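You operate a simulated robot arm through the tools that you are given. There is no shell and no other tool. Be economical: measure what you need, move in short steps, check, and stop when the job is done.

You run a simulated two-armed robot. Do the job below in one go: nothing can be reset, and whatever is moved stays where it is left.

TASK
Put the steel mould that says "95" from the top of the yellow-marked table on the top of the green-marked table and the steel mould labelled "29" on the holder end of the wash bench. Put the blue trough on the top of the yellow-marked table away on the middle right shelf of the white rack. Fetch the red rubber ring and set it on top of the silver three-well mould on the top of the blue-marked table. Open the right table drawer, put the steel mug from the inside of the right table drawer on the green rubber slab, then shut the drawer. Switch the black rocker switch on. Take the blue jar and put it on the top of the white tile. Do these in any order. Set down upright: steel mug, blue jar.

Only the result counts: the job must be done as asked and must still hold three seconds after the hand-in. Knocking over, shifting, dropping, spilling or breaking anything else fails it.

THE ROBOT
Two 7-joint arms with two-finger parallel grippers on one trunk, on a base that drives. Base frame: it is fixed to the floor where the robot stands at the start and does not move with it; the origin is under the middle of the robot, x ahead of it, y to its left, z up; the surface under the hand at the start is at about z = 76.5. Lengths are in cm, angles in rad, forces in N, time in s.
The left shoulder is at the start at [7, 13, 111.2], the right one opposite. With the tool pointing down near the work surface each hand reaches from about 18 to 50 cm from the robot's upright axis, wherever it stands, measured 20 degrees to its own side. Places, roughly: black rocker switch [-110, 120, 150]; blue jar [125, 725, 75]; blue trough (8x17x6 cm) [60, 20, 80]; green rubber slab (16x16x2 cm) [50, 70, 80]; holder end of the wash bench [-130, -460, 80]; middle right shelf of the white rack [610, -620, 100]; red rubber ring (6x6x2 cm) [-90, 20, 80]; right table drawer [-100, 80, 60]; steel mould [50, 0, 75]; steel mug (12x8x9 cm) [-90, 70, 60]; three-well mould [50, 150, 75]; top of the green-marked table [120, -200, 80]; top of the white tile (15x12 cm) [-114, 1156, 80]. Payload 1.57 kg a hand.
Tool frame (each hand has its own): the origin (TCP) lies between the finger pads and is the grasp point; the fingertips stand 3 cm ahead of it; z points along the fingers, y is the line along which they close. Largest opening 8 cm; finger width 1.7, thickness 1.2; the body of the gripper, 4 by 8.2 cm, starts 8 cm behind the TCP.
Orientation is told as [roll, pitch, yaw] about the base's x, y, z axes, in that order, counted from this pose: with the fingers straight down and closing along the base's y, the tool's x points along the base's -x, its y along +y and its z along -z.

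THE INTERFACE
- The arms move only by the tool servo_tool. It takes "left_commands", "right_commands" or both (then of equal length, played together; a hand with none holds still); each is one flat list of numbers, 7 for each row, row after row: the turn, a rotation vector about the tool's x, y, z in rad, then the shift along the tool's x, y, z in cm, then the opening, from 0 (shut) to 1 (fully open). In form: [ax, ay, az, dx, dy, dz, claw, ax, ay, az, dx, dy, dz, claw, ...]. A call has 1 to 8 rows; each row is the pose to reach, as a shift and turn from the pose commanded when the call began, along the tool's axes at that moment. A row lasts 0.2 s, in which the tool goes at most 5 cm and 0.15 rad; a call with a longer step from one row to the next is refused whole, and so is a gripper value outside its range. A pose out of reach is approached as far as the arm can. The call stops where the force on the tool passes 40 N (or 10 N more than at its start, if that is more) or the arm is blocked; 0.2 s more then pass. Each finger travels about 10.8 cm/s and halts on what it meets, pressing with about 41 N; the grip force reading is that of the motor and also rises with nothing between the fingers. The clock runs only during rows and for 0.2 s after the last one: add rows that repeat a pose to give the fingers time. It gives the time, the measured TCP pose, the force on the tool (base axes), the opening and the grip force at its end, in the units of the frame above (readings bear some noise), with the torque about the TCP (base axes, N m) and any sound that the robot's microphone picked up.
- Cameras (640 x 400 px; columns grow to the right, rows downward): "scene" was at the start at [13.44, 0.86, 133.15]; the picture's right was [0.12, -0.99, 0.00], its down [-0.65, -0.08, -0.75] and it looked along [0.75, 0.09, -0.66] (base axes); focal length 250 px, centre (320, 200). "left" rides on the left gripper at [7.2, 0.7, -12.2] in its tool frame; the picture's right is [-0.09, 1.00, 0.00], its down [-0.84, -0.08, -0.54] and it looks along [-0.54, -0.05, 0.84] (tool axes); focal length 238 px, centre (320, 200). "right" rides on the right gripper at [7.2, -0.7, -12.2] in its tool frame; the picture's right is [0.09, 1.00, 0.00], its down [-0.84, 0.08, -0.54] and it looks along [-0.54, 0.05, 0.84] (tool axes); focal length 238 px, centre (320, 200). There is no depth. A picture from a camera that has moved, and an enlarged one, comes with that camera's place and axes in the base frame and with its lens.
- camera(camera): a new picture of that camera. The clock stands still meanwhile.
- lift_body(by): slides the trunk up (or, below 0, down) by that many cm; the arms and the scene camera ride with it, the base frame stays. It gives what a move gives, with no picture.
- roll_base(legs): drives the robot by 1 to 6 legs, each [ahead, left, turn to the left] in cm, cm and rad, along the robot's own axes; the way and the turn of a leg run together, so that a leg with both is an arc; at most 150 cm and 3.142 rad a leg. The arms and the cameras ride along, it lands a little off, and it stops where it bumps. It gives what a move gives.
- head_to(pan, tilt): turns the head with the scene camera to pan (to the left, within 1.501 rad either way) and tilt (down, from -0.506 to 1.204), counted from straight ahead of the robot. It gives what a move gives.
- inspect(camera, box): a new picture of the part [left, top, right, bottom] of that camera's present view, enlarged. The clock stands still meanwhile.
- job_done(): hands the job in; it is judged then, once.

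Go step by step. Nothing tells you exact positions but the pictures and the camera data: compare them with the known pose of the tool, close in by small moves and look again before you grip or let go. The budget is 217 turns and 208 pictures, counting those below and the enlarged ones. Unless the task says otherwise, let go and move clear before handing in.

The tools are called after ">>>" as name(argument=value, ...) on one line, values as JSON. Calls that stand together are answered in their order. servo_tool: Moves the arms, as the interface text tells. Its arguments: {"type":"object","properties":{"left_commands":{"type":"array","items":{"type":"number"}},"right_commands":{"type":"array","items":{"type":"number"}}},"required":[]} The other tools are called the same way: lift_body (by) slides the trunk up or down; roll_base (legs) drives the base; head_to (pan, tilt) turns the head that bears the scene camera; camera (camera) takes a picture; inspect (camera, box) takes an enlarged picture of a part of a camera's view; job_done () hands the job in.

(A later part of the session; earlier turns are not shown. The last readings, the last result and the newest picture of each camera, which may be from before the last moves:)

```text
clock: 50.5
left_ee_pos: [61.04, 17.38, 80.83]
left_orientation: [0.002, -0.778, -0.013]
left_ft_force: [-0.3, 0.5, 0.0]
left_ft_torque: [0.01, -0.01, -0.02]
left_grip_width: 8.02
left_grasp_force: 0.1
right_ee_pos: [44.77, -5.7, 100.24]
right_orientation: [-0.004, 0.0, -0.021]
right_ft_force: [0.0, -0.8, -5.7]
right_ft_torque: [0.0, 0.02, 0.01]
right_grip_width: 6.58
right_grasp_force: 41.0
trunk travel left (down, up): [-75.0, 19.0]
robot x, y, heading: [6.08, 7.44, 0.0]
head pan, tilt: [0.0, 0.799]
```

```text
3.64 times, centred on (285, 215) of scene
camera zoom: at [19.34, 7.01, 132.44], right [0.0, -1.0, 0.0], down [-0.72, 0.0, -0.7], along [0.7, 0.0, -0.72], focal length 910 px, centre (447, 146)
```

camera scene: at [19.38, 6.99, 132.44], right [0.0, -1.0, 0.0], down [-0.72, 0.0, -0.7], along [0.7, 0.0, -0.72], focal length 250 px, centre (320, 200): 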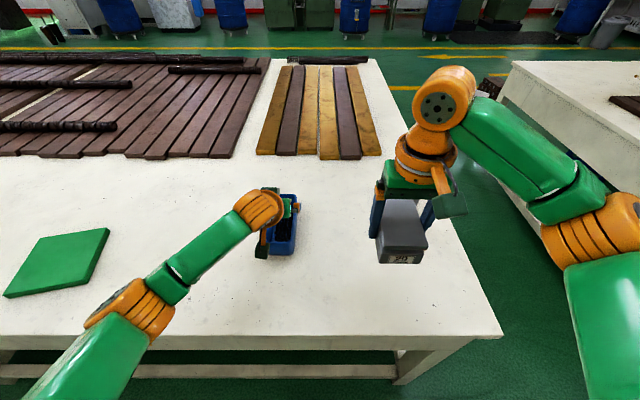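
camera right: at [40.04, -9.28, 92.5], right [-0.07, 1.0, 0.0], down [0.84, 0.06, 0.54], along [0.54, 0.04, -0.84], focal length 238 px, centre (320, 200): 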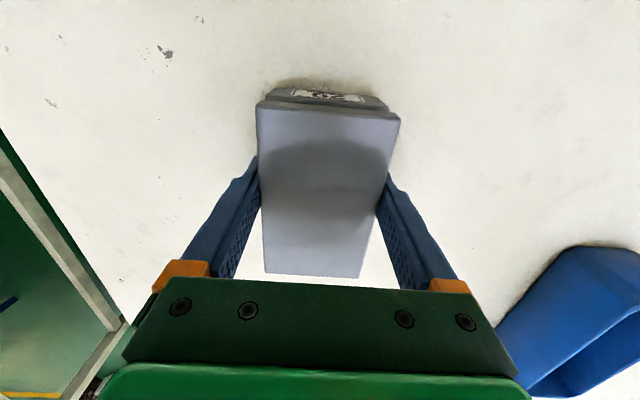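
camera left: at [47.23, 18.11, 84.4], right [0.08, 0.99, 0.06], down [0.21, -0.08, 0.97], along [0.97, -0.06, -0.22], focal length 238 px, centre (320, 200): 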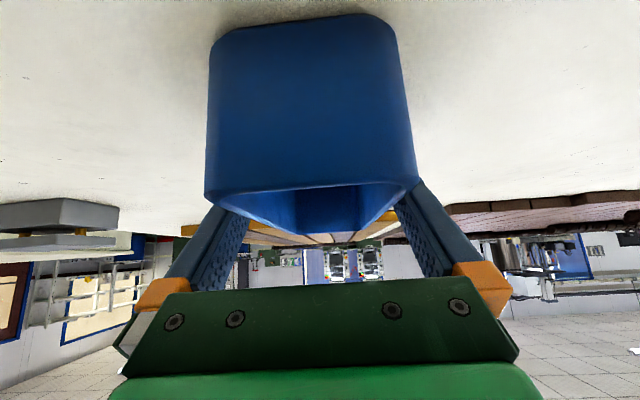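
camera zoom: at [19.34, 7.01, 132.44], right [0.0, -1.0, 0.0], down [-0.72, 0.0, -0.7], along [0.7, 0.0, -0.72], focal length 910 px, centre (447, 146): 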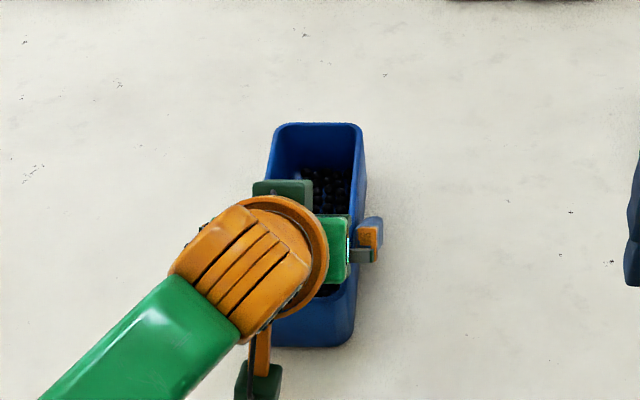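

The fingers straddle the trough. I close.

>>> servo_tool(left_commands=[0, 0, 0, 0, 0, 0, 0.6, 0, 0, 0, 0, 0, 0, 0.5, 0, 0, 0, 0, 0, 0, 0, 0, 0, 0, 0, 0, 0, 0])

```text
clock: 51.5
left_ee_pos: [60.9, 17.2, 80.81]
left_orientation: [0.001, -0.779, -0.014]
left_ft_force: [-0.2, -0.4, -0.1]
left_ft_torque: [0.03, -0.01, 0.03]
left_grip_width: 6.92
left_grasp_force: 41.2
right_ee_pos: [44.63, -5.63, 100.34]
right_orientation: [-0.003, 0.0, -0.022]
right_ft_force: [-0.2, 0.1, -5.6]
right_ft_torque: [-0.02, 0.07, -0.01]
right_grip_width: 6.58
right_grasp_force: 41.2
trunk travel left (down, up): [-75.0, 19.0]
robot x, y, heading: [5.95, 7.2, 0.001]
head pan, tilt: [0.0, 0.799]
```

Gripped at 6.92. I lift slowly and check the level.

>>> servo_tool(left_commands=[0, 0, 0, -0.7, 0, -0.7, 0, 0, 0, 0, -1.75, 0, -1.75, 0, 0, 0, 0, -3.5, 0, -3.5, 0, 0, 0, 0, -5.6, 0, -5.6, 0, 0, 0, 0, -8, 0, -8, 0, 0, 0, 0, -10.3, 0, -10.3, 0, 0, 0, 0, -12, 0, -12, 0])

>>> camera(camera="scene")

>>> camera(camera="left")

```text
clock: 53.1
left_ee_pos: [60.96, 17.21, 97.65]
left_orientation: [-0.001, -0.779, -0.014]
left_ft_force: [-0.2, 0.4, -0.9]
left_ft_torque: [-0.01, 0.01, 0.02]
left_grip_width: 6.92
left_grasp_force: 41.0
right_ee_pos: [44.64, -5.61, 100.33]
right_orientation: [-0.004, -0.001, -0.022]
right_ft_force: [-0.5, -0.3, -5.9]
right_ft_torque: [-0.02, 0.06, 0.0]
right_grip_width: 6.61
right_grasp_force: 41.5
trunk travel left (down, up): [-75.0, 19.0]
robot x, y, heading: [6.03, 6.82, -0.001]
head pan, tilt: [0.0, 0.799]
```

```text
170 pictures are left
camera scene: at [19.36, 6.99, 132.44], right [0.0, -1.0, 0.0], down [-0.72, 0.0, -0.7], along [0.7, 0.0, -0.72], focal length 250 px, centre (320, 200)
```

scene: 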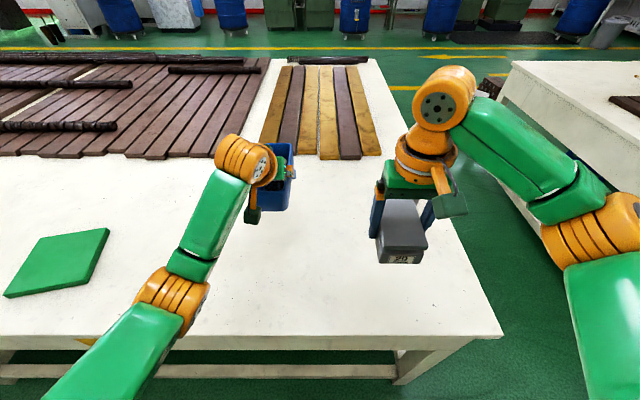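

```text
169 pictures are left
camera left: at [47.24, 18.08, 101.27], right [0.08, 0.99, 0.06], down [0.21, -0.08, 0.97], along [0.97, -0.06, -0.22], focal length 238 px, centre (320, 200)
```

left: 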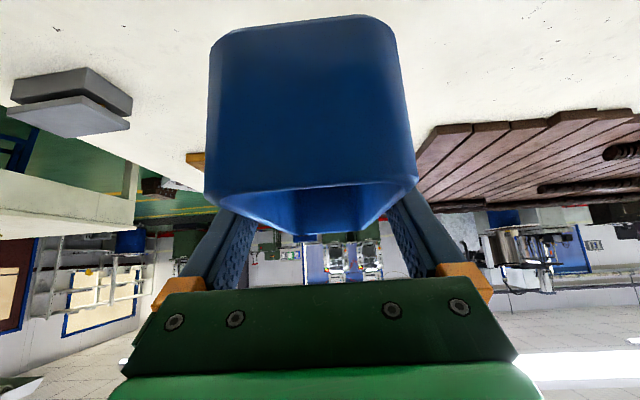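

The trough is held level. I pull it in, back off, turn to face along the aisle toward the wash bench.

>>> servo_tool(left_commands=[0, 0, 0, 3.3, 0, -3.3, 0, 0, 0, 0, 6.6, 0, -6.6, 0, 0, 0, 0, 9.9, 0, -9.9, 0, 0, 0, 0, 12, 0, -12, 0])

>>> roll_base(legs=[[-28, 0, 0], [0, -75, 0], [0, 0, -1.571], [100, 0, 0]])

>>> head_to(pan=0.0, tilt=0.4)

>>> camera(camera="scene")

```text
clock: 54.1
left_ee_pos: [43.71, 17.39, 97.69]
left_orientation: [0.004, -0.778, -0.017]
left_ft_force: [0.0, -0.5, -2.3]
left_ft_torque: [0.0, 0.02, 0.04]
left_grip_width: 6.9
left_grasp_force: 41.1
right_ee_pos: [44.53, -5.65, 100.44]
right_orientation: [-0.003, -0.002, -0.023]
right_ft_force: [0.1, 0.2, -5.3]
right_ft_torque: [-0.02, 0.0, 0.0]
right_grip_width: 6.6
right_grasp_force: 41.0
trunk travel left (down, up): [-75.0, 19.0]
robot x, y, heading: [6.03, 7.03, -0.004]
head pan, tilt: [0.0, 0.799]
```

```text
clock: 68.3
left_ee_pos: [-5.9, -204.75, 97.66]
left_orientation: [0.0, -0.778, -1.542]
left_ft_force: [0.8, 0.5, -1.2]
left_ft_torque: [0.0, 0.0, 0.06]
left_grip_width: 6.92
left_grasp_force: 40.9
right_ee_pos: [-28.81, -206.53, 100.37]
right_orientation: [-0.001, -0.002, -1.551]
right_ft_force: [0.3, -0.3, -5.4]
right_ft_torque: [0.04, -0.01, -0.03]
right_grip_width: 6.58
right_grasp_force: 41.3
trunk travel left (down, up): [-75.0, 19.0]
robot x, y, heading: [-18.0, -167.43, -1.527]
head pan, tilt: [0.0, 0.799]
```

```text
clock: 69.2
left_ee_pos: [-5.92, -204.77, 97.74]
left_orientation: [0.0, -0.78, -1.544]
left_ft_force: [-0.3, -1.4, -2.1]
left_ft_torque: [0.03, -0.02, 0.0]
left_grip_width: 6.94
left_grasp_force: 41.0
right_ee_pos: [-28.91, -206.69, 100.33]
right_orientation: [-0.003, -0.003, -1.553]
right_ft_force: [-0.1, 0.1, -6.1]
right_ft_torque: [0.01, -0.01, 0.01]
right_grip_width: 6.55
right_grasp_force: 41.4
trunk travel left (down, up): [-75.0, 19.0]
robot x, y, heading: [-17.86, -167.64, -1.527]
head pan, tilt: [0.0, 0.4]
```

```text
168 pictures are left
camera scene: at [-17.04, -182.08, 135.94], right [-1.0, -0.04, 0.0], down [-0.02, 0.39, -0.92], along [0.04, -0.92, -0.39], focal length 250 px, centre (320, 200)
```

scene: 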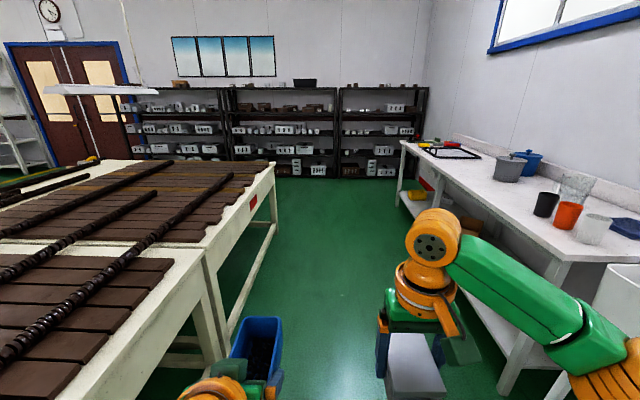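

I look at the bench to find its holder end.

>>> inspect(camera="scene", box=[390, 120, 640, 280])

>>> roll_base(legs=[[0, -15, -0.04], [150, 0, 0], [100, 0, 0]])

>>> head_to(pan=-1.0, tilt=0.5)

>>> camera(camera="scene")

```text
2.50 times, centred on (515, 200) of scene
camera zoom: at [-17.04, -182.08, 135.94], right [-1.0, -0.04, 0.0], down [-0.02, 0.39, -0.92], along [0.04, -0.92, -0.39], focal length 626 px, centre (-168, 200)
```

zoom: 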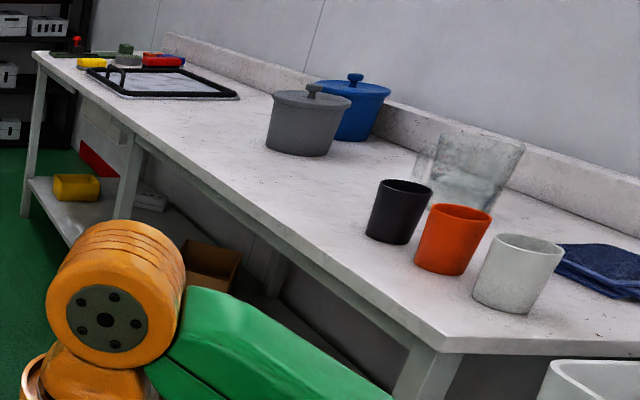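

```text
clock: 82.3
left_ee_pos: [-22.37, -453.48, 97.66]
left_orientation: [0.0, -0.779, -1.588]
left_ft_force: [0.3, 0.8, -1.9]
left_ft_torque: [-0.03, -0.02, 0.0]
left_grip_width: 6.93
left_grasp_force: 41.4
right_ee_pos: [-45.44, -454.26, 100.44]
right_orientation: [-0.003, -0.002, -1.597]
right_ft_force: [-0.5, -0.1, -5.0]
right_ft_torque: [0.03, 0.0, 0.02]
right_grip_width: 6.59
right_grasp_force: 41.1
trunk travel left (down, up): [-75.0, 19.0]
robot x, y, heading: [-32.42, -415.43, -1.572]
head pan, tilt: [0.0, 0.4]
```

```text
clock: 83.6
left_ee_pos: [-22.35, -453.56, 97.75]
left_orientation: [-0.002, -0.777, -1.588]
left_ft_force: [-0.1, -0.6, -1.5]
left_ft_torque: [0.04, -0.02, -0.02]
left_grip_width: 6.93
left_grasp_force: 41.1
right_ee_pos: [-45.48, -454.29, 100.34]
right_orientation: [-0.003, 0.001, -1.596]
right_ft_force: [-0.7, -0.1, -5.1]
right_ft_torque: [0.02, 0.02, -0.02]
right_grip_width: 6.58
right_grasp_force: 40.9
trunk travel left (down, up): [-75.0, 19.0]
robot x, y, heading: [-32.72, -415.92, -1.575]
head pan, tilt: [-1.0, 0.499]
```

```text
166 pictures are left
camera scene: at [-40.24, -425.96, 135.04], right [-0.54, 0.84, 0.0], down [0.4, 0.26, -0.88], along [-0.74, -0.47, -0.48], focal length 250 px, centre (320, 200)
```

scene: 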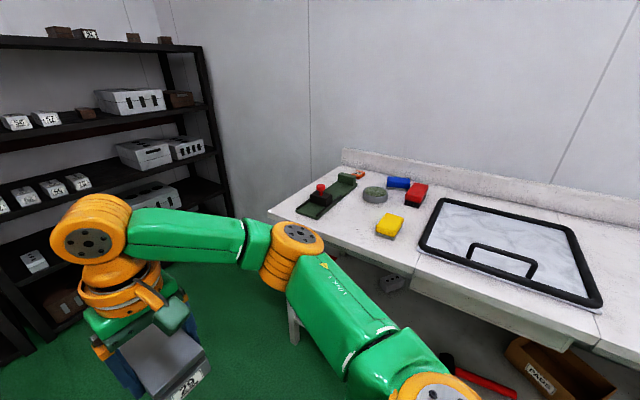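

The holder end (green holder, tape, coloured bars) is ahead right; its front edge is at x≈-106, and a free spot is at about (-115,-459). I turn to face the bench and move close.

>>> roll_base(legs=[[0, 0, -1.571], [0, 47, 0], [28, 0, 0]])

>>> head_to(pan=0.0, tilt=0.8)

>>> camera(camera="scene")

>>> camera(camera="right")

```text
clock: 91.8
left_ee_pos: [-98.24, -474.07, 97.83]
left_orientation: [0.0, -0.781, -3.139]
left_ft_force: [0.1, -1.0, -0.8]
left_ft_torque: [0.01, 0.02, 0.03]
left_grip_width: 6.93
left_grasp_force: 40.7
right_ee_pos: [-99.31, -451.06, 100.37]
right_orientation: [-0.004, -0.003, 3.135]
right_ft_force: [0.4, 0.0, -5.1]
right_ft_torque: [0.0, -0.02, 0.0]
right_grip_width: 6.57
right_grasp_force: 40.2
trunk travel left (down, up): [-75.0, 19.0]
robot x, y, heading: [-60.97, -463.12, -3.128]
head pan, tilt: [-1.0, 0.499]
```

```text
clock: 93.0
left_ee_pos: [-98.33, -474.16, 97.77]
left_orientation: [-0.001, -0.778, -3.141]
left_ft_force: [0.5, 0.2, -1.6]
left_ft_torque: [0.0, 0.0, -0.02]
left_grip_width: 6.93
left_grasp_force: 40.8
right_ee_pos: [-99.59, -451.02, 100.22]
right_orientation: [-0.004, 0.0, 3.133]
right_ft_force: [0.0, 0.1, -5.4]
right_ft_torque: [0.01, -0.05, 0.04]
right_grip_width: 6.62
right_grasp_force: 40.7
trunk travel left (down, up): [-75.0, 19.0]
robot x, y, heading: [-61.13, -463.09, -3.126]
head pan, tilt: [0.0, 0.799]
```

```text
165 pictures are left
camera scene: at [-73.95, -463.49, 132.44], right [-0.02, 1.0, 0.0], down [0.72, 0.01, -0.7], along [-0.7, -0.01, -0.72], focal length 250 px, centre (320, 200)
```

scene: 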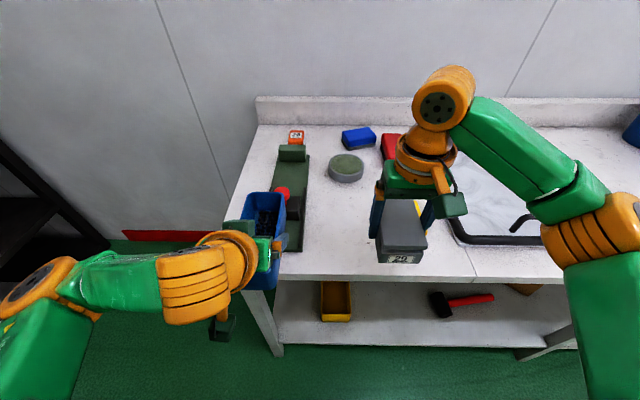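

```text
164 pictures are left
camera right: at [-92.44, -450.45, 112.48], right [0.08, -1.0, 0.0], down [-0.84, -0.07, 0.54], along [-0.54, -0.04, -0.84], focal length 238 px, centre (320, 200)
```

right: 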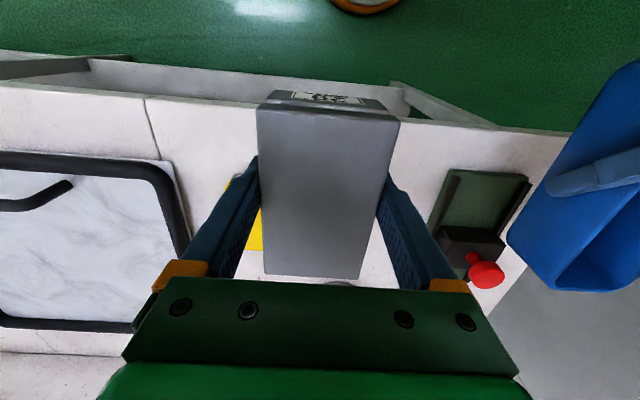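

Free spot between the holder (y≈-471) and the yellow bar (y≈-443): target (-110.5,-457). I drive 9 ahead and lower 29 partway.

>>> roll_base(legs=[[9, 0, 0]])

>>> servo_tool(right_commands=[0, 0, 0, -1, 2.5, 1, 0, 0, 0, 0, -2, 5.5, 3, 0, 0, 0, 0, -2, 6, 7, 0, 0, 0, 0, -2, 6, 11, 0])

>>> camera(camera="right")

>>> camera(camera="scene")

```text
clock: 94.1
left_ee_pos: [-107.06, -474.33, 97.85]
left_orientation: [0.002, -0.778, -3.138]
left_ft_force: [0.6, -0.3, 9.0]
left_ft_torque: [0.19, 0.72, 0.0]
left_grip_width: 6.95
left_grasp_force: 40.6
right_ee_pos: [-108.34, -451.32, 100.53]
right_orientation: [-0.005, -0.004, 3.138]
right_ft_force: [0.1, -0.8, -5.2]
right_ft_torque: [0.03, -0.05, 0.02]
right_grip_width: 6.59
right_grasp_force: 40.6
trunk travel left (down, up): [-75.0, 19.0]
robot x, y, heading: [-69.4, -463.28, -3.122]
head pan, tilt: [0.0, 0.799]
```

```text
clock: 95.1
left_ee_pos: [-107.15, -474.4, 97.77]
left_orientation: [0.001, -0.78, -3.136]
left_ft_force: [-1.4, 0.6, 8.6]
left_ft_torque: [0.12, 0.65, 0.05]
left_grip_width: 6.94
left_grasp_force: 41.0
right_ee_pos: [-110.2, -457.27, 89.33]
right_orientation: [-0.004, -0.002, 3.138]
right_ft_force: [0.4, -0.2, -5.7]
right_ft_torque: [0.03, -0.02, -0.01]
right_grip_width: 6.6
right_grasp_force: 41.2
trunk travel left (down, up): [-75.0, 19.0]
robot x, y, heading: [-69.71, -463.47, -3.127]
head pan, tilt: [0.0, 0.799]
```

```text
163 pictures are left
camera right: at [-103.12, -456.77, 101.37], right [0.09, -1.0, 0.0], down [-0.84, -0.08, 0.54], along [-0.54, -0.05, -0.84], focal length 238 px, centre (320, 200)
```

right: 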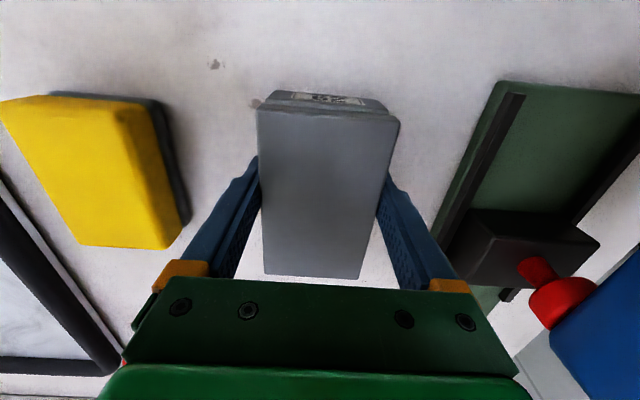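

```text
162 pictures are left
camera scene: at [-82.64, -463.69, 132.46], right [-0.02, 1.0, 0.0], down [0.72, 0.01, -0.7], along [-0.7, -0.01, -0.72], focal length 250 px, centre (320, 200)
```

scene: 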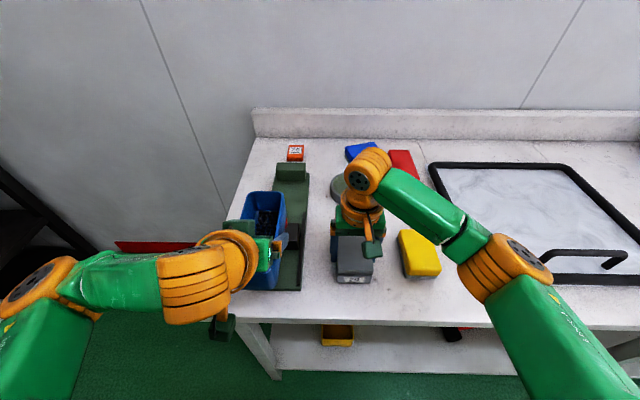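

The left hand reads about 10 N upward: the trough is touching the red knob of the holder. I lift the left hand straight up.

>>> servo_tool(left_commands=[0, 0, 0, -0.7, 0, -0.7, 0, 0, 0, 0, -2, 0, -2, 0, 0, 0, 0, -4, 0, -4, 0, 0, 0, 0, -6.3, 0, -6.3, 0])

>>> camera(camera="scene")

>>> camera(camera="left")

```text
clock: 96.1
left_ee_pos: [-107.23, -474.29, 106.71]
left_orientation: [0.0, -0.778, -3.14]
left_ft_force: [-0.2, -0.5, -1.2]
left_ft_torque: [0.0, -0.02, 0.0]
left_grip_width: 6.91
left_grasp_force: 41.7
right_ee_pos: [-110.34, -457.32, 89.1]
right_orientation: [-0.002, 0.0, 3.138]
right_ft_force: [0.1, -0.3, -4.5]
right_ft_torque: [-0.01, -0.03, 0.0]
right_grip_width: 6.6
right_grasp_force: 40.5
trunk travel left (down, up): [-75.0, 19.0]
robot x, y, heading: [-70.18, -463.26, -3.128]
head pan, tilt: [0.0, 0.799]
```

```text
161 pictures are left
camera scene: at [-82.76, -463.69, 132.44], right [-0.02, 1.0, 0.0], down [0.72, 0.01, -0.7], along [-0.7, -0.01, -0.72], focal length 250 px, centre (320, 200)
```

scene: 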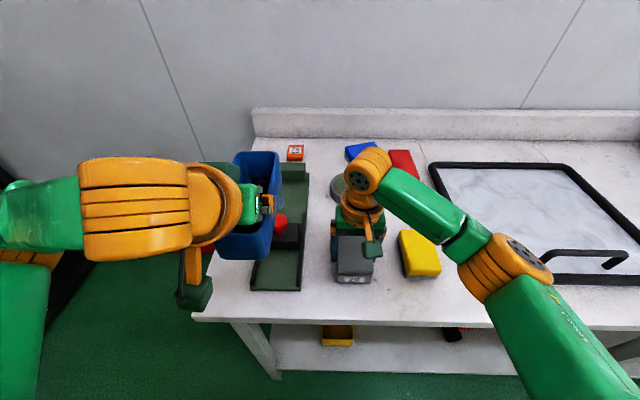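

```text
160 pictures are left
camera left: at [-93.53, -474.89, 110.42], right [-0.06, -1.0, 0.07], down [-0.22, 0.08, 0.97], along [-0.97, 0.05, -0.22], focal length 238 px, centre (320, 200)
```

left: 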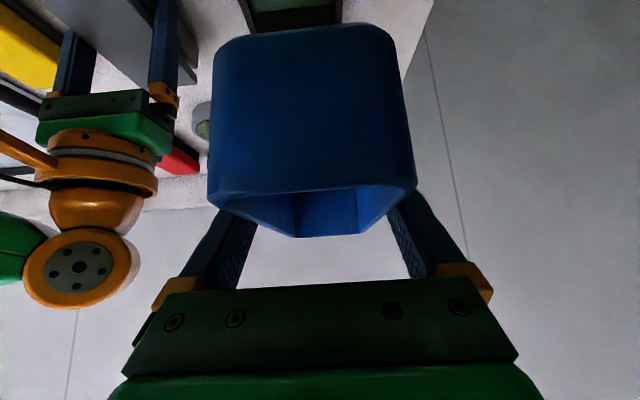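

Freed, and the holder looks where it was. I lower 29 step by step until contact.

>>> servo_tool(right_commands=[0, 0, 0, -0.5, 0, 3, 0, 0, 0, 0, -0.5, 0, 5, 0, 0, 0, 0, -0.5, 0, 6, 0, 0, 0, 0, -0.5, 0, 6.5, 0, 0, 0, 0, -0.5, 0, 7, 0])

>>> camera(camera="scene")

```text
clock: 96.5
left_ee_pos: [-106.25, -474.42, 107.05]
left_orientation: [-0.001, -0.787, -3.14]
left_ft_force: [0.4, 0.5, -1.4]
left_ft_torque: [-0.01, 0.01, 0.03]
left_grip_width: 6.93
left_grasp_force: 40.9
right_ee_pos: [-110.27, -457.46, 88.09]
right_orientation: [0.002, -0.029, 3.137]
right_ft_force: [12.5, 2.2, 32.5]
right_ft_torque: [1.45, -0.74, -0.47]
right_grip_width: 6.55
right_grasp_force: 40.8
trunk travel left (down, up): [-75.0, 19.0]
robot x, y, heading: [-69.53, -463.13, -3.128]
head pan, tilt: [0.0, 0.799]
stopped in row 2 (right hand): the force on the tool passed its limit at 112 N (the readings are from after the stop); the commanded pose is now the measured one
```

```text
159 pictures are left
camera scene: at [-81.47, -463.83, 132.62], right [-0.02, 1.0, 0.0], down [0.71, 0.01, -0.7], along [-0.7, -0.01, -0.71], focal length 250 px, centre (320, 200)
```

scene: 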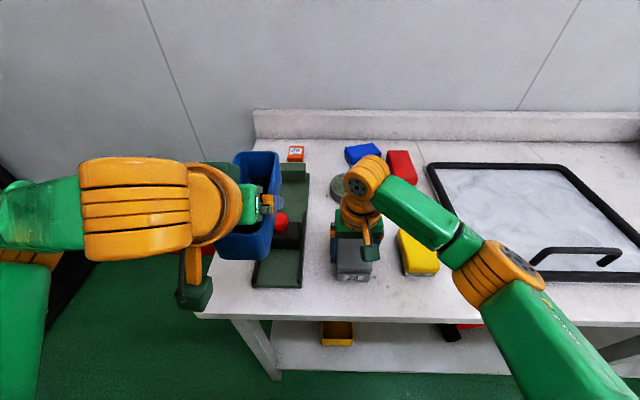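

The bench top is higher than assumed (z≈84.5). The mould is down; I relieve the pressure slightly and look.

>>> servo_tool(right_commands=[0, 0, 0, 0, 0, -0.2, 0, 0, 0, 0, 0, 0, -0.2, 0])

>>> camera(camera="right")

>>> inspect(camera="scene", box=[200, 130, 460, 330])

```text
clock: 97.2
left_ee_pos: [-106.42, -474.42, 107.04]
left_orientation: [-0.002, -0.787, -3.136]
left_ft_force: [-0.2, 0.1, -0.5]
left_ft_torque: [0.04, 0.04, -0.02]
left_grip_width: 6.92
left_grasp_force: 40.8
right_ee_pos: [-110.33, -457.4, 88.08]
right_orientation: [0.002, -0.027, 3.136]
right_ft_force: [10.9, -0.5, 22.6]
right_ft_torque: [0.96, -0.57, -0.39]
right_grip_width: 6.56
right_grasp_force: 41.3
trunk travel left (down, up): [-75.0, 19.0]
robot x, y, heading: [-69.38, -463.47, -3.118]
head pan, tilt: [0.0, 0.799]
```

```text
158 pictures are left
camera right: at [-102.99, -456.81, 100.0], right [0.09, -1.0, 0.0], down [-0.82, -0.07, 0.56], along [-0.56, -0.05, -0.83], focal length 238 px, centre (320, 200)
```

right: 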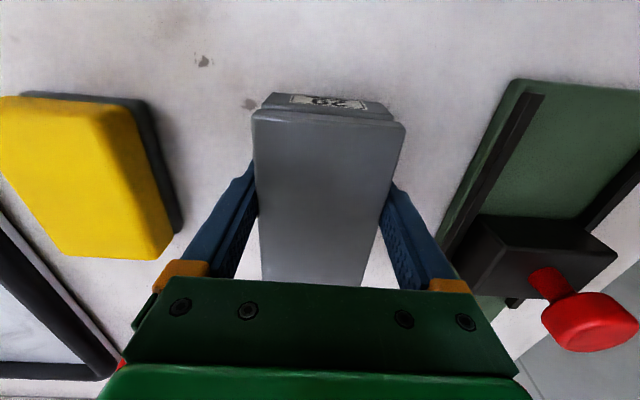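

```text
2.00 times, centred on (330, 230) of scene
camera zoom: at [-81.69, -463.86, 132.55], right [-0.02, 1.0, 0.0], down [0.71, 0.01, -0.7], along [-0.7, -0.01, -0.71], focal length 500 px, centre (300, 140)
```

zoom: 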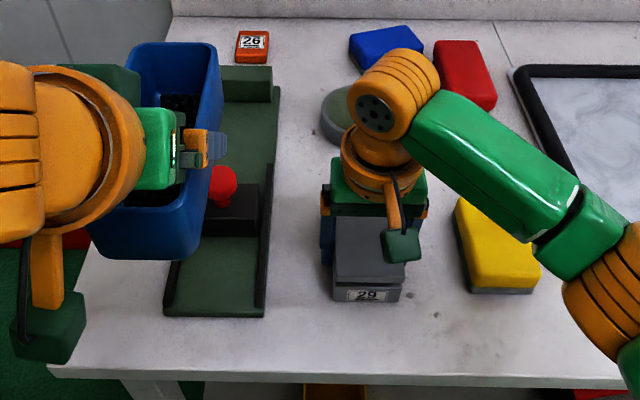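

I ease another bit, open, and rise slowly.

>>> servo_tool(right_commands=[0, 0, 0, 0, 0, -0.25, 0, 0, 0, 0, 0, 0, -0.4, 0, 0, 0, 0, 0, 0, -0.4, 0])

```text
clock: 98.0
left_ee_pos: [-107.16, -474.42, 106.68]
left_orientation: [0.0, -0.777, -3.136]
left_ft_force: [-0.4, -1.2, -1.8]
left_ft_torque: [0.01, 0.0, 0.03]
left_grip_width: 6.92
left_grasp_force: 41.3
right_ee_pos: [-111.13, -457.34, 88.09]
right_orientation: [0.002, -0.018, 3.137]
right_ft_force: [2.5, -1.2, 0.2]
right_ft_torque: [0.18, -0.11, -0.04]
right_grip_width: 6.58
right_grasp_force: 41.0
trunk travel left (down, up): [-75.0, 19.0]
robot x, y, heading: [-69.65, -463.3, -3.115]
head pan, tilt: [0.0, 0.799]
```

>>> servo_tool(right_commands=[0, 0, 0, 0, 0, 0, 1, 0, 0, 0, 0, 0, 0, 1, 0, 0, 0, 0, 0, -2, 1, 0, 0, 0, 0, 0, -6, 1, 0, 0, 0, 0, 0, -10.5, 1, 0, 0, 0, 0, 0, -15, 1, 0, 0, 0, 0, 0, -19, 1])

>>> inspect(camera="scene", box=[200, 130, 460, 330])

```text
clock: 99.5
left_ee_pos: [-107.15, -474.32, 106.72]
left_orientation: [0.0, -0.778, -3.139]
left_ft_force: [0.3, 0.4, -1.3]
left_ft_torque: [0.0, 0.0, -0.04]
left_grip_width: 6.95
left_grasp_force: 41.3
right_ee_pos: [-110.37, -457.22, 107.07]
right_orientation: [0.001, -0.016, 3.137]
right_ft_force: [-0.3, -0.6, -0.3]
right_ft_torque: [0.0, 0.0, 0.0]
right_grip_width: 8.01
right_grasp_force: 0.1
trunk travel left (down, up): [-75.0, 19.0]
robot x, y, heading: [-69.84, -462.99, -3.12]
head pan, tilt: [0.0, 0.799]
```

```text
2.00 times, centred on (330, 230) of scene
camera zoom: at [-82.58, -463.78, 132.46], right [-0.02, 1.0, 0.0], down [0.72, 0.01, -0.7], along [-0.7, -0.01, -0.72], focal length 500 px, centre (300, 140)
```

zoom: 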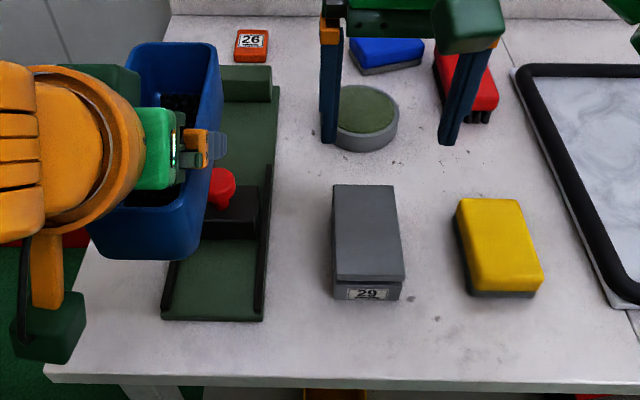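

29 is standing on the holder end. Now to the rack: I back off, turn to face the far wall and strafe along the lane toward +x.

>>> roll_base(legs=[[-45, 0, 0], [0, 0, 1.55], [0, 150, 0], [0, 100, 0]])

>>> head_to(pan=1.2, tilt=0.35)

>>> camera(camera="scene")

```text
clock: 117.9
left_ee_pos: [233.97, -494.36, 106.69]
left_orientation: [-0.002, -0.778, -1.576]
left_ft_force: [0.2, 0.1, -1.3]
left_ft_torque: [0.04, 0.04, -0.01]
left_grip_width: 6.93
left_grasp_force: 40.9
right_ee_pos: [216.81, -497.57, 106.9]
right_orientation: [0.003, -0.018, -1.584]
right_ft_force: [-0.7, -0.3, -0.5]
right_ft_torque: [-0.01, -0.02, -0.02]
right_grip_width: 8.03
right_grasp_force: 0.0
trunk travel left (down, up): [-75.0, 19.0]
robot x, y, heading: [223.14, -456.9, -1.563]
head pan, tilt: [0.0, 0.799]
```

```text
clock: 119.3
left_ee_pos: [234.1, -494.46, 106.78]
left_orientation: [-0.002, -0.779, -1.576]
left_ft_force: [0.0, -0.2, -1.2]
left_ft_torque: [-0.03, 0.01, -0.01]
left_grip_width: 6.95
left_grasp_force: 40.7
right_ee_pos: [216.99, -497.6, 106.92]
right_orientation: [0.001, -0.018, -1.585]
right_ft_force: [0.2, 0.2, -0.2]
right_ft_torque: [0.0, 0.01, 0.0]
right_grip_width: 8.0
right_grasp_force: 0.0
trunk travel left (down, up): [-75.0, 19.0]
robot x, y, heading: [223.2, -457.08, -1.56]
head pan, tilt: [1.201, 0.351]
```

```text
155 pictures are left
camera scene: at [232.23, -465.21, 136.41], right [-0.35, -0.94, 0.0], down [-0.32, 0.12, -0.94], along [0.88, -0.33, -0.34], focal length 250 px, centre (320, 200)
```

scene: 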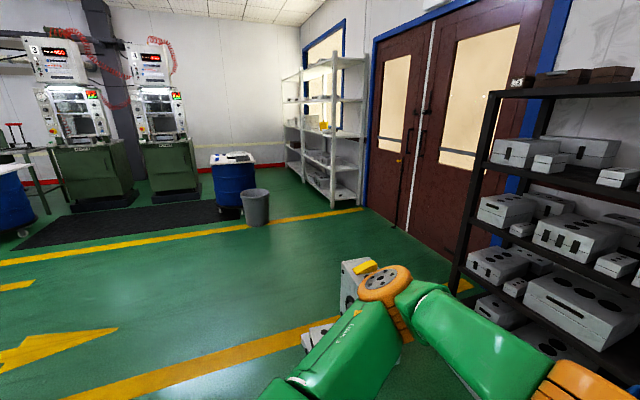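

I inspect the objects on the floor ahead on the path.

>>> inspect(camera="scene", box=[260, 230, 460, 360])

>>> inspect(camera="scene", box=[190, 40, 380, 240])

```text
3.08 times, centred on (360, 295) of scene
camera zoom: at [232.23, -465.21, 136.41], right [-0.35, -0.94, 0.0], down [-0.32, 0.12, -0.94], along [0.88, -0.33, -0.34], focal length 770 px, centre (197, -92)
```

zoom: 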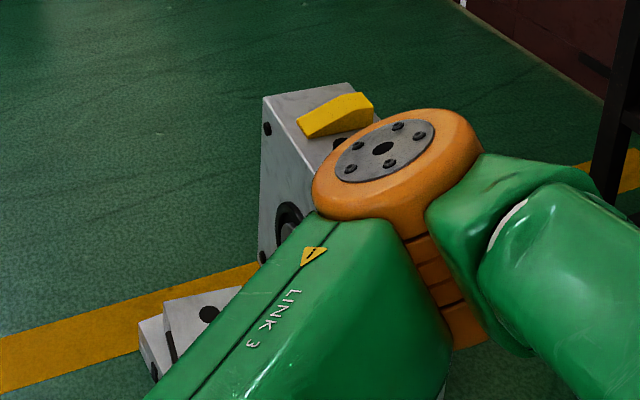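

```text
2.00 times, centred on (285, 140) of scene
camera zoom: at [232.23, -465.21, 136.41], right [-0.35, -0.94, 0.0], down [-0.32, 0.12, -0.94], along [0.88, -0.33, -0.34], focal length 500 px, centre (390, 320)
```

zoom: 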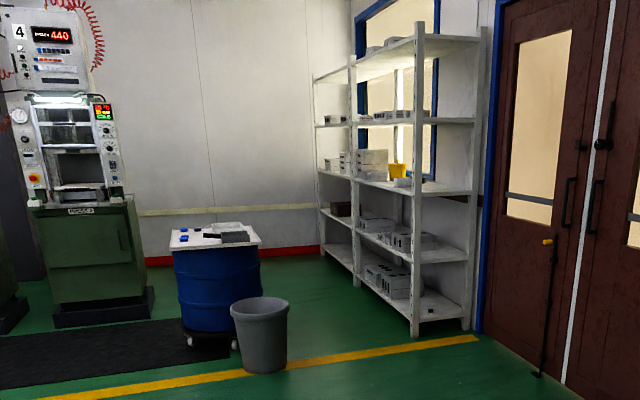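

There are gray boxes on the floor around (335–400, -495..-560); a bin at (527,-488) and a drum at (611,-470) stand before the rack. I pull the trough in, back off and strafe around the boxes.

>>> servo_tool(left_commands=[0, 0, 0, 2.5, 0, -2.5, 0, 0, 0, 0, 5, 0, -5, 0, 0, 0, 0, 7, 0, -7, 0], right_commands=[0, 0, 0, 3, 0, 0, 0.5, 0, 0, 0, 6, 0, 0, 0.5, 0, 0, 0, 9, 0, 0, 0.5])

>>> roll_base(legs=[[-20, 0, 0], [0, 150, 0], [0, 90, 0]])

>>> head_to(pan=0.7, tilt=0.6)

>>> camera(camera="scene")

```text
clock: 120.1
left_ee_pos: [232.61, -485.7, 109.24]
left_orientation: [0.001, -0.78, -1.576]
left_ft_force: [-0.4, 0.0, -0.4]
left_ft_torque: [0.02, -0.01, -0.01]
left_grip_width: 6.93
left_grasp_force: 41.1
left hand out of reach, approached as far as the arm can: row 2, 3
right_ee_pos: [216.94, -488.42, 106.84]
right_orientation: [0.002, -0.02, -1.588]
right_ft_force: [0.5, 0.5, 0.0]
right_ft_torque: [0.0, -0.04, 0.0]
right_grip_width: 4.0
right_grasp_force: 0.1
trunk travel left (down, up): [-75.0, 19.0]
robot x, y, heading: [223.33, -456.32, -1.566]
head pan, tilt: [1.201, 0.351]
```

```text
clock: 133.1
left_ee_pos: [473.61, -463.95, 109.12]
left_orientation: [0.002, -0.776, -1.571]
left_ft_force: [1.0, -0.1, 0.1]
left_ft_torque: [0.0, 0.0, 0.0]
left_grip_width: 6.92
left_grasp_force: 41.3
right_ee_pos: [457.94, -466.73, 106.93]
right_orientation: [0.001, -0.018, -1.578]
right_ft_force: [0.6, -0.6, 0.5]
right_ft_torque: [0.01, -0.01, 0.0]
right_grip_width: 3.98
right_grasp_force: 0.1
trunk travel left (down, up): [-75.0, 19.0]
robot x, y, heading: [464.2, -434.92, -1.553]
head pan, tilt: [1.201, 0.351]
```

```text
clock: 134.0
left_ee_pos: [473.63, -463.98, 109.04]
left_orientation: [0.002, -0.778, -1.571]
left_ft_force: [0.0, -1.0, -2.0]
left_ft_torque: [0.0, -0.03, 0.01]
left_grip_width: 6.91
left_grasp_force: 40.8
right_ee_pos: [457.97, -466.69, 106.84]
right_orientation: [0.002, -0.017, -1.579]
right_ft_force: [-0.2, -0.4, -0.8]
right_ft_torque: [0.01, -0.01, 0.02]
right_grip_width: 3.99
right_grasp_force: 0.2
trunk travel left (down, up): [-75.0, 19.0]
robot x, y, heading: [464.26, -435.36, -1.558]
head pan, tilt: [0.7, 0.6]
```

```text
152 pictures are left
camera scene: at [470.1, -446.78, 134.15], right [-0.75, -0.66, 0.0], down [-0.37, 0.43, -0.83], along [0.54, -0.62, -0.56], focal length 250 px, centre (320, 200)
```

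scene: 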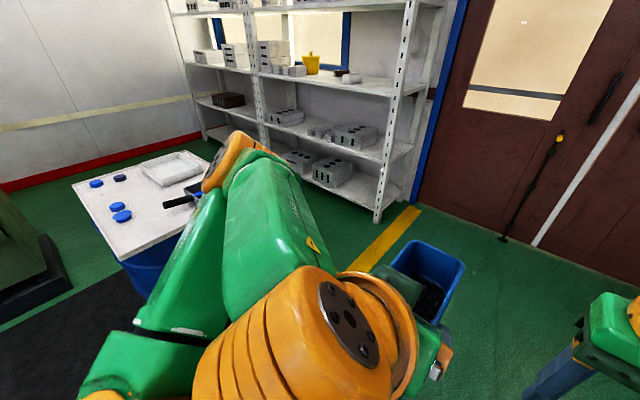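

The rack's right bay spans x≈541–675, front y≈-603, middle shelf at z≈101 with about 45 cm clearance. I drive ahead between the boxes and the bin.

>>> roll_base(legs=[[55, -3, -0.01], [55, 0, 0]])

>>> head_to(pan=1.45, tilt=0.75)

>>> camera(camera="scene")

```text
clock: 139.9
left_ee_pos: [470.16, -573.34, 109.24]
left_orientation: [0.003, -0.779, -1.6]
left_ft_force: [-0.2, -0.3, -1.4]
left_ft_torque: [0.01, 0.0, -0.02]
left_grip_width: 6.94
left_grasp_force: 41.2
right_ee_pos: [454.6, -575.76, 106.91]
right_orientation: [0.001, -0.02, -1.609]
right_ft_force: [-0.9, 0.8, 0.3]
right_ft_torque: [-0.01, 0.02, 0.01]
right_grip_width: 4.01
right_grasp_force: 0.1
trunk travel left (down, up): [-75.0, 19.0]
robot x, y, heading: [461.72, -544.25, -1.583]
head pan, tilt: [0.7, 0.6]
```

```text
clock: 141.0
left_ee_pos: [470.27, -573.52, 109.17]
left_orientation: [0.0, -0.777, -1.598]
left_ft_force: [-0.2, -0.3, -1.0]
left_ft_torque: [0.0, -0.01, 0.05]
left_grip_width: 6.98
left_grasp_force: 41.3
right_ee_pos: [454.57, -575.72, 106.93]
right_orientation: [0.001, -0.018, -1.608]
right_ft_force: [0.8, 0.1, -0.7]
right_ft_torque: [-0.02, -0.02, 0.01]
right_grip_width: 3.98
right_grasp_force: 0.1
trunk travel left (down, up): [-75.0, 19.0]
robot x, y, heading: [461.67, -544.29, -1.585]
head pan, tilt: [1.45, 0.75]
```

```text
151 pictures are left
camera scene: at [469.81, -550.45, 132.86], right [-0.13, -0.99, 0.0], down [-0.68, 0.09, -0.73], along [0.72, -0.1, -0.68], focal length 250 px, centre (320, 200)
```

scene: 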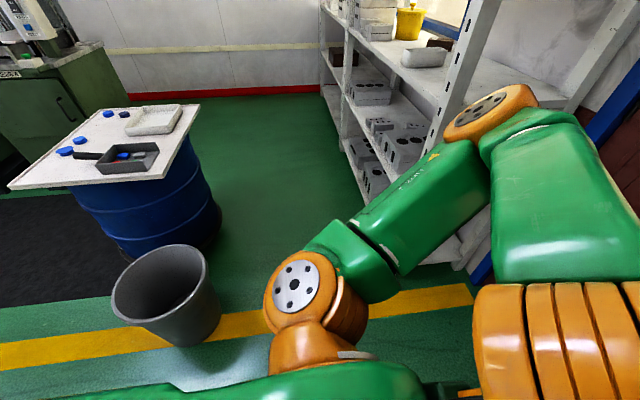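

The gap between bin (y≈-515) and rack (y≈-603) is about 88 cm. I go a bit ahead to centre myself and strafe left in stages.

>>> roll_base(legs=[[10, 0, 0.014], [0, 60, 0]])

>>> head_to(pan=0.6, tilt=0.6)

>>> camera(camera="scene")

```text
clock: 145.1
left_ee_pos: [529.54, -583.6, 109.08]
left_orientation: [0.001, -0.778, -1.594]
left_ft_force: [0.6, 0.3, -0.9]
left_ft_torque: [-0.02, 0.01, -0.01]
left_grip_width: 6.93
left_grasp_force: 41.6
right_ee_pos: [514.05, -585.98, 106.91]
right_orientation: [0.004, -0.016, -1.603]
right_ft_force: [0.5, 0.2, 0.9]
right_ft_torque: [-0.01, 0.02, -0.02]
right_grip_width: 4.05
right_grasp_force: 0.1
trunk travel left (down, up): [-75.0, 19.0]
robot x, y, heading: [520.96, -554.06, -1.578]
head pan, tilt: [1.45, 0.75]
```

```text
clock: 146.3
left_ee_pos: [529.56, -583.52, 109.04]
left_orientation: [0.001, -0.775, -1.594]
left_ft_force: [0.4, -0.6, -0.4]
left_ft_torque: [0.02, -0.02, 0.0]
left_grip_width: 6.94
left_grasp_force: 40.5
right_ee_pos: [513.83, -586.08, 106.88]
right_orientation: [0.002, -0.016, -1.6]
right_ft_force: [0.4, 1.0, 0.1]
right_ft_torque: [0.0, 0.01, -0.01]
right_grip_width: 4.02
right_grasp_force: 0.1
trunk travel left (down, up): [-75.0, 19.0]
robot x, y, heading: [520.89, -554.12, -1.576]
head pan, tilt: [0.6, 0.6]
```

```text
150 pictures are left
camera scene: at [525.8, -566.83, 134.14], right [-0.83, -0.56, 0.0], down [-0.32, 0.47, -0.82], along [0.46, -0.68, -0.57], focal length 250 px, centre (320, 200)
```

scene: 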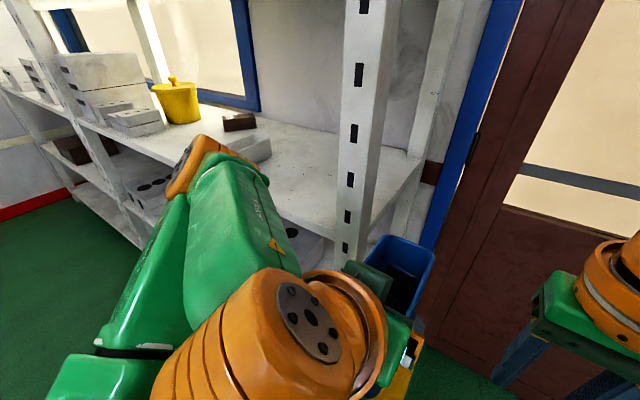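

The middle shelf is free between the post (x≈545) and a gray tray (x≈579). Target x≈562, y≈-614. I strafe 32 more.

>>> roll_base(legs=[[0, 32, 0]])

>>> head_to(pan=-0.1, tilt=0.6)

>>> camera(camera="scene")

>>> camera(camera="left")

```text
clock: 148.4
left_ee_pos: [561.38, -583.91, 109.1]
left_orientation: [0.005, -0.776, -1.598]
left_ft_force: [-1.0, 0.4, -1.1]
left_ft_torque: [0.02, 0.0, 0.03]
left_grip_width: 6.95
left_grasp_force: 41.7
right_ee_pos: [545.66, -586.27, 106.86]
right_orientation: [0.003, -0.02, -1.605]
right_ft_force: [0.2, 0.1, 0.1]
right_ft_torque: [-0.04, 0.01, 0.02]
right_grip_width: 3.99
right_grasp_force: 0.0
trunk travel left (down, up): [-75.0, 19.0]
robot x, y, heading: [552.88, -554.78, -1.579]
head pan, tilt: [0.6, 0.6]
```

```text
clock: 149.5
left_ee_pos: [561.48, -583.85, 109.11]
left_orientation: [0.001, -0.777, -1.593]
left_ft_force: [-0.6, 0.7, -0.9]
left_ft_torque: [0.0, -0.01, -0.02]
left_grip_width: 6.95
left_grasp_force: 41.1
right_ee_pos: [545.81, -586.22, 106.86]
right_orientation: [0.002, -0.018, -1.604]
right_ft_force: [0.6, 0.2, -0.4]
right_ft_torque: [-0.04, 0.0, 0.01]
right_grip_width: 3.98
right_grasp_force: 0.0
trunk travel left (down, up): [-75.0, 19.0]
robot x, y, heading: [553.04, -554.34, -1.581]
head pan, tilt: [-0.099, 0.6]
```

```text
149 pictures are left
camera scene: at [551.85, -568.56, 134.14], right [-0.99, 0.11, 0.0], down [0.06, 0.56, -0.82], along [-0.09, -0.82, -0.57], focal length 250 px, centre (320, 200)
```

scene: 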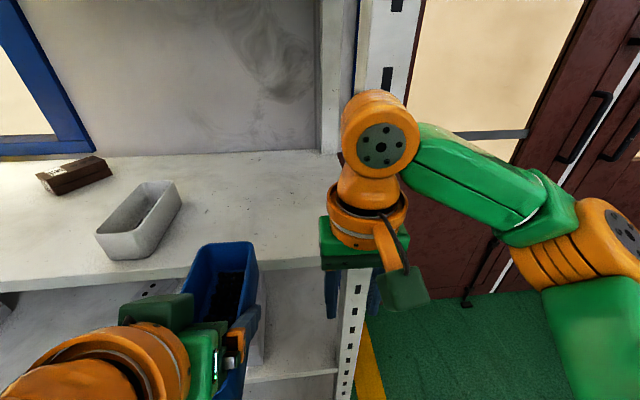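

```text
148 pictures are left
camera left: at [562.47, -570.22, 112.8], right [0.99, -0.09, 0.07], down [-0.08, -0.21, 0.97], along [-0.07, -0.97, -0.22], focal length 238 px, centre (320, 200)
```

left: 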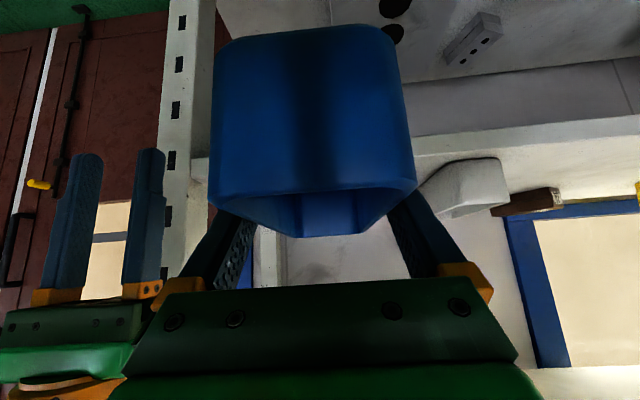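

I creep 5 cm ahead and then extend the left arm 21 cm into the shelf at the present height.

>>> roll_base(legs=[[5, 0, 0]])

>>> servo_tool(left_commands=[0, 0, 0, -3, 0, 3, 0, 0, 0, 0, -6, 0, 6, 0, 0, 0, 0, -9, 0, 9, 0, 0, 0, 0, -12, 0, 12, 0, 0, 0, 0, -15, 0, 15, 0])

>>> camera(camera="scene")

>>> camera(camera="left")

```text
clock: 150.4
left_ee_pos: [561.53, -588.09, 109.23]
left_orientation: [0.002, -0.781, -1.596]
left_ft_force: [0.1, 1.4, -1.4]
left_ft_torque: [0.02, -0.01, -0.01]
left_grip_width: 6.95
left_grasp_force: 41.2
right_ee_pos: [545.82, -590.56, 107.16]
right_orientation: [0.002, -0.021, -1.605]
right_ft_force: [-0.1, 0.9, 0.0]
right_ft_torque: [-0.03, 0.01, -0.02]
right_grip_width: 4.01
right_grasp_force: 0.0
trunk travel left (down, up): [-75.0, 19.0]
robot x, y, heading: [552.67, -559.31, -1.582]
head pan, tilt: [-0.099, 0.6]
```

```text
clock: 151.6
left_ee_pos: [561.04, -610.21, 108.67]
left_orientation: [0.004, -0.776, -1.599]
left_ft_force: [0.1, -0.4, -0.7]
left_ft_torque: [0.03, -0.02, 0.04]
left_grip_width: 6.92
left_grasp_force: 40.9
right_ee_pos: [545.77, -591.22, 106.9]
right_orientation: [0.002, -0.015, -1.604]
right_ft_force: [0.1, 0.8, 0.4]
right_ft_torque: [0.04, -0.01, 0.0]
right_grip_width: 4.01
right_grasp_force: 0.0
trunk travel left (down, up): [-75.0, 19.0]
robot x, y, heading: [552.57, -559.5, -1.58]
head pan, tilt: [-0.099, 0.6]
```

```text
147 pictures are left
camera scene: at [551.76, -573.54, 134.12], right [-0.99, 0.11, 0.0], down [0.06, 0.56, -0.82], along [-0.09, -0.82, -0.57], focal length 250 px, centre (320, 200)
```

scene: 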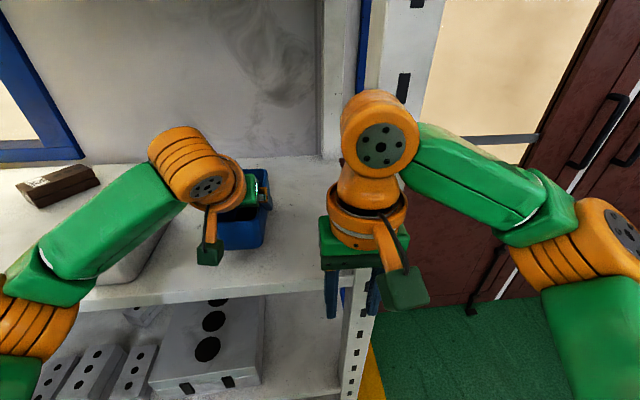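

```text
146 pictures are left
camera left: at [562.01, -596.53, 112.47], right [0.99, -0.09, 0.07], down [-0.08, -0.22, 0.97], along [-0.07, -0.97, -0.22], focal length 238 px, centre (320, 200)
```

left: 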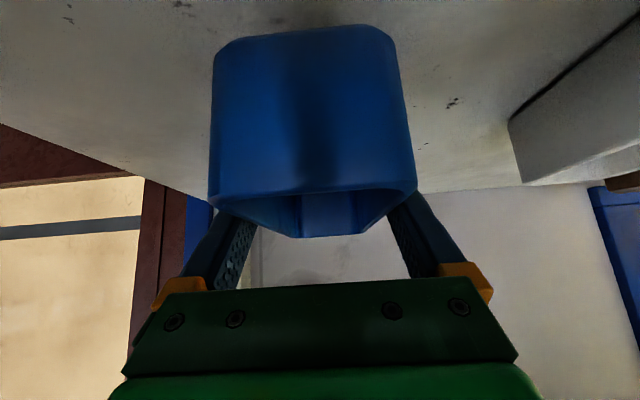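

The trough is over the shelf with room on each side. I lower in small steps until contact.

>>> servo_tool(left_commands=[0, 0, 0, 0.7, 0, 0.7, 0, 0, 0, 0, 1.2, 0, 1.2, 0, 0, 0, 0, 1.5, 0, 1.5, 0, 0, 0, 0, 1.8, 0, 1.8, 0, 0, 0, 0, 1.95, 0, 1.95, 0])

>>> camera(camera="left")

```text
clock: 152.8
left_ee_pos: [560.93, -609.92, 106.12]
left_orientation: [0.001, -0.777, -1.595]
left_ft_force: [-0.5, -0.7, -1.8]
left_ft_torque: [0.0, 0.04, 0.0]
left_grip_width: 6.98
left_grasp_force: 40.5
right_ee_pos: [545.88, -591.02, 106.9]
right_orientation: [0.002, -0.017, -1.603]
right_ft_force: [-0.1, 0.6, -0.2]
right_ft_torque: [0.01, 0.01, 0.0]
right_grip_width: 4.0
right_grasp_force: 0.0
trunk travel left (down, up): [-75.0, 19.0]
robot x, y, heading: [552.83, -559.21, -1.583]
head pan, tilt: [-0.099, 0.6]
```

```text
145 pictures are left
camera left: at [561.94, -596.29, 109.84], right [0.99, -0.09, 0.07], down [-0.08, -0.21, 0.97], along [-0.07, -0.97, -0.22], focal length 238 px, centre (320, 200)
```

left: 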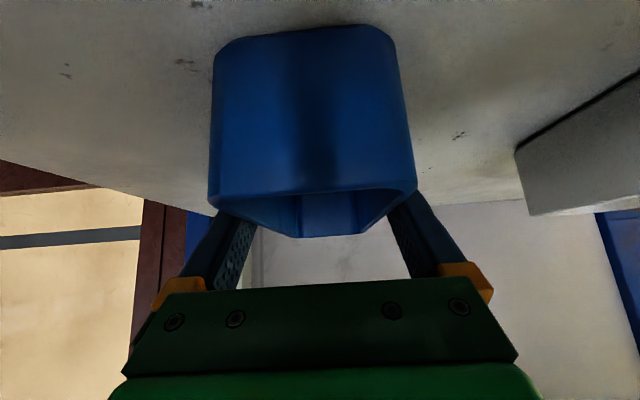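

>>> servo_tool(left_commands=[0, 0, 0, 0.2, 0, 0.2, 0, 0, 0, 0, 0.4, 0, 0.4, 0, 0, 0, 0, 0.6, 0, 0.6, 0, 0, 0, 0, 0.8, 0, 0.8, 0])

```text
clock: 153.8
left_ee_pos: [560.78, -609.62, 105.31]
left_orientation: [0.001, -0.785, -1.594]
left_ft_force: [1.7, -5.8, 30.6]
left_ft_torque: [0.26, -0.15, 0.24]
left_grip_width: 6.99
left_grasp_force: 41.1
right_ee_pos: [545.64, -590.7, 107.09]
right_orientation: [0.003, -0.022, -1.603]
right_ft_force: [0.1, 0.2, 0.6]
right_ft_torque: [0.04, 0.02, 0.04]
right_grip_width: 4.02
right_grasp_force: 0.0
trunk travel left (down, up): [-75.0, 19.0]
robot x, y, heading: [552.96, -559.37, -1.579]
head pan, tilt: [-0.099, 0.6]
```

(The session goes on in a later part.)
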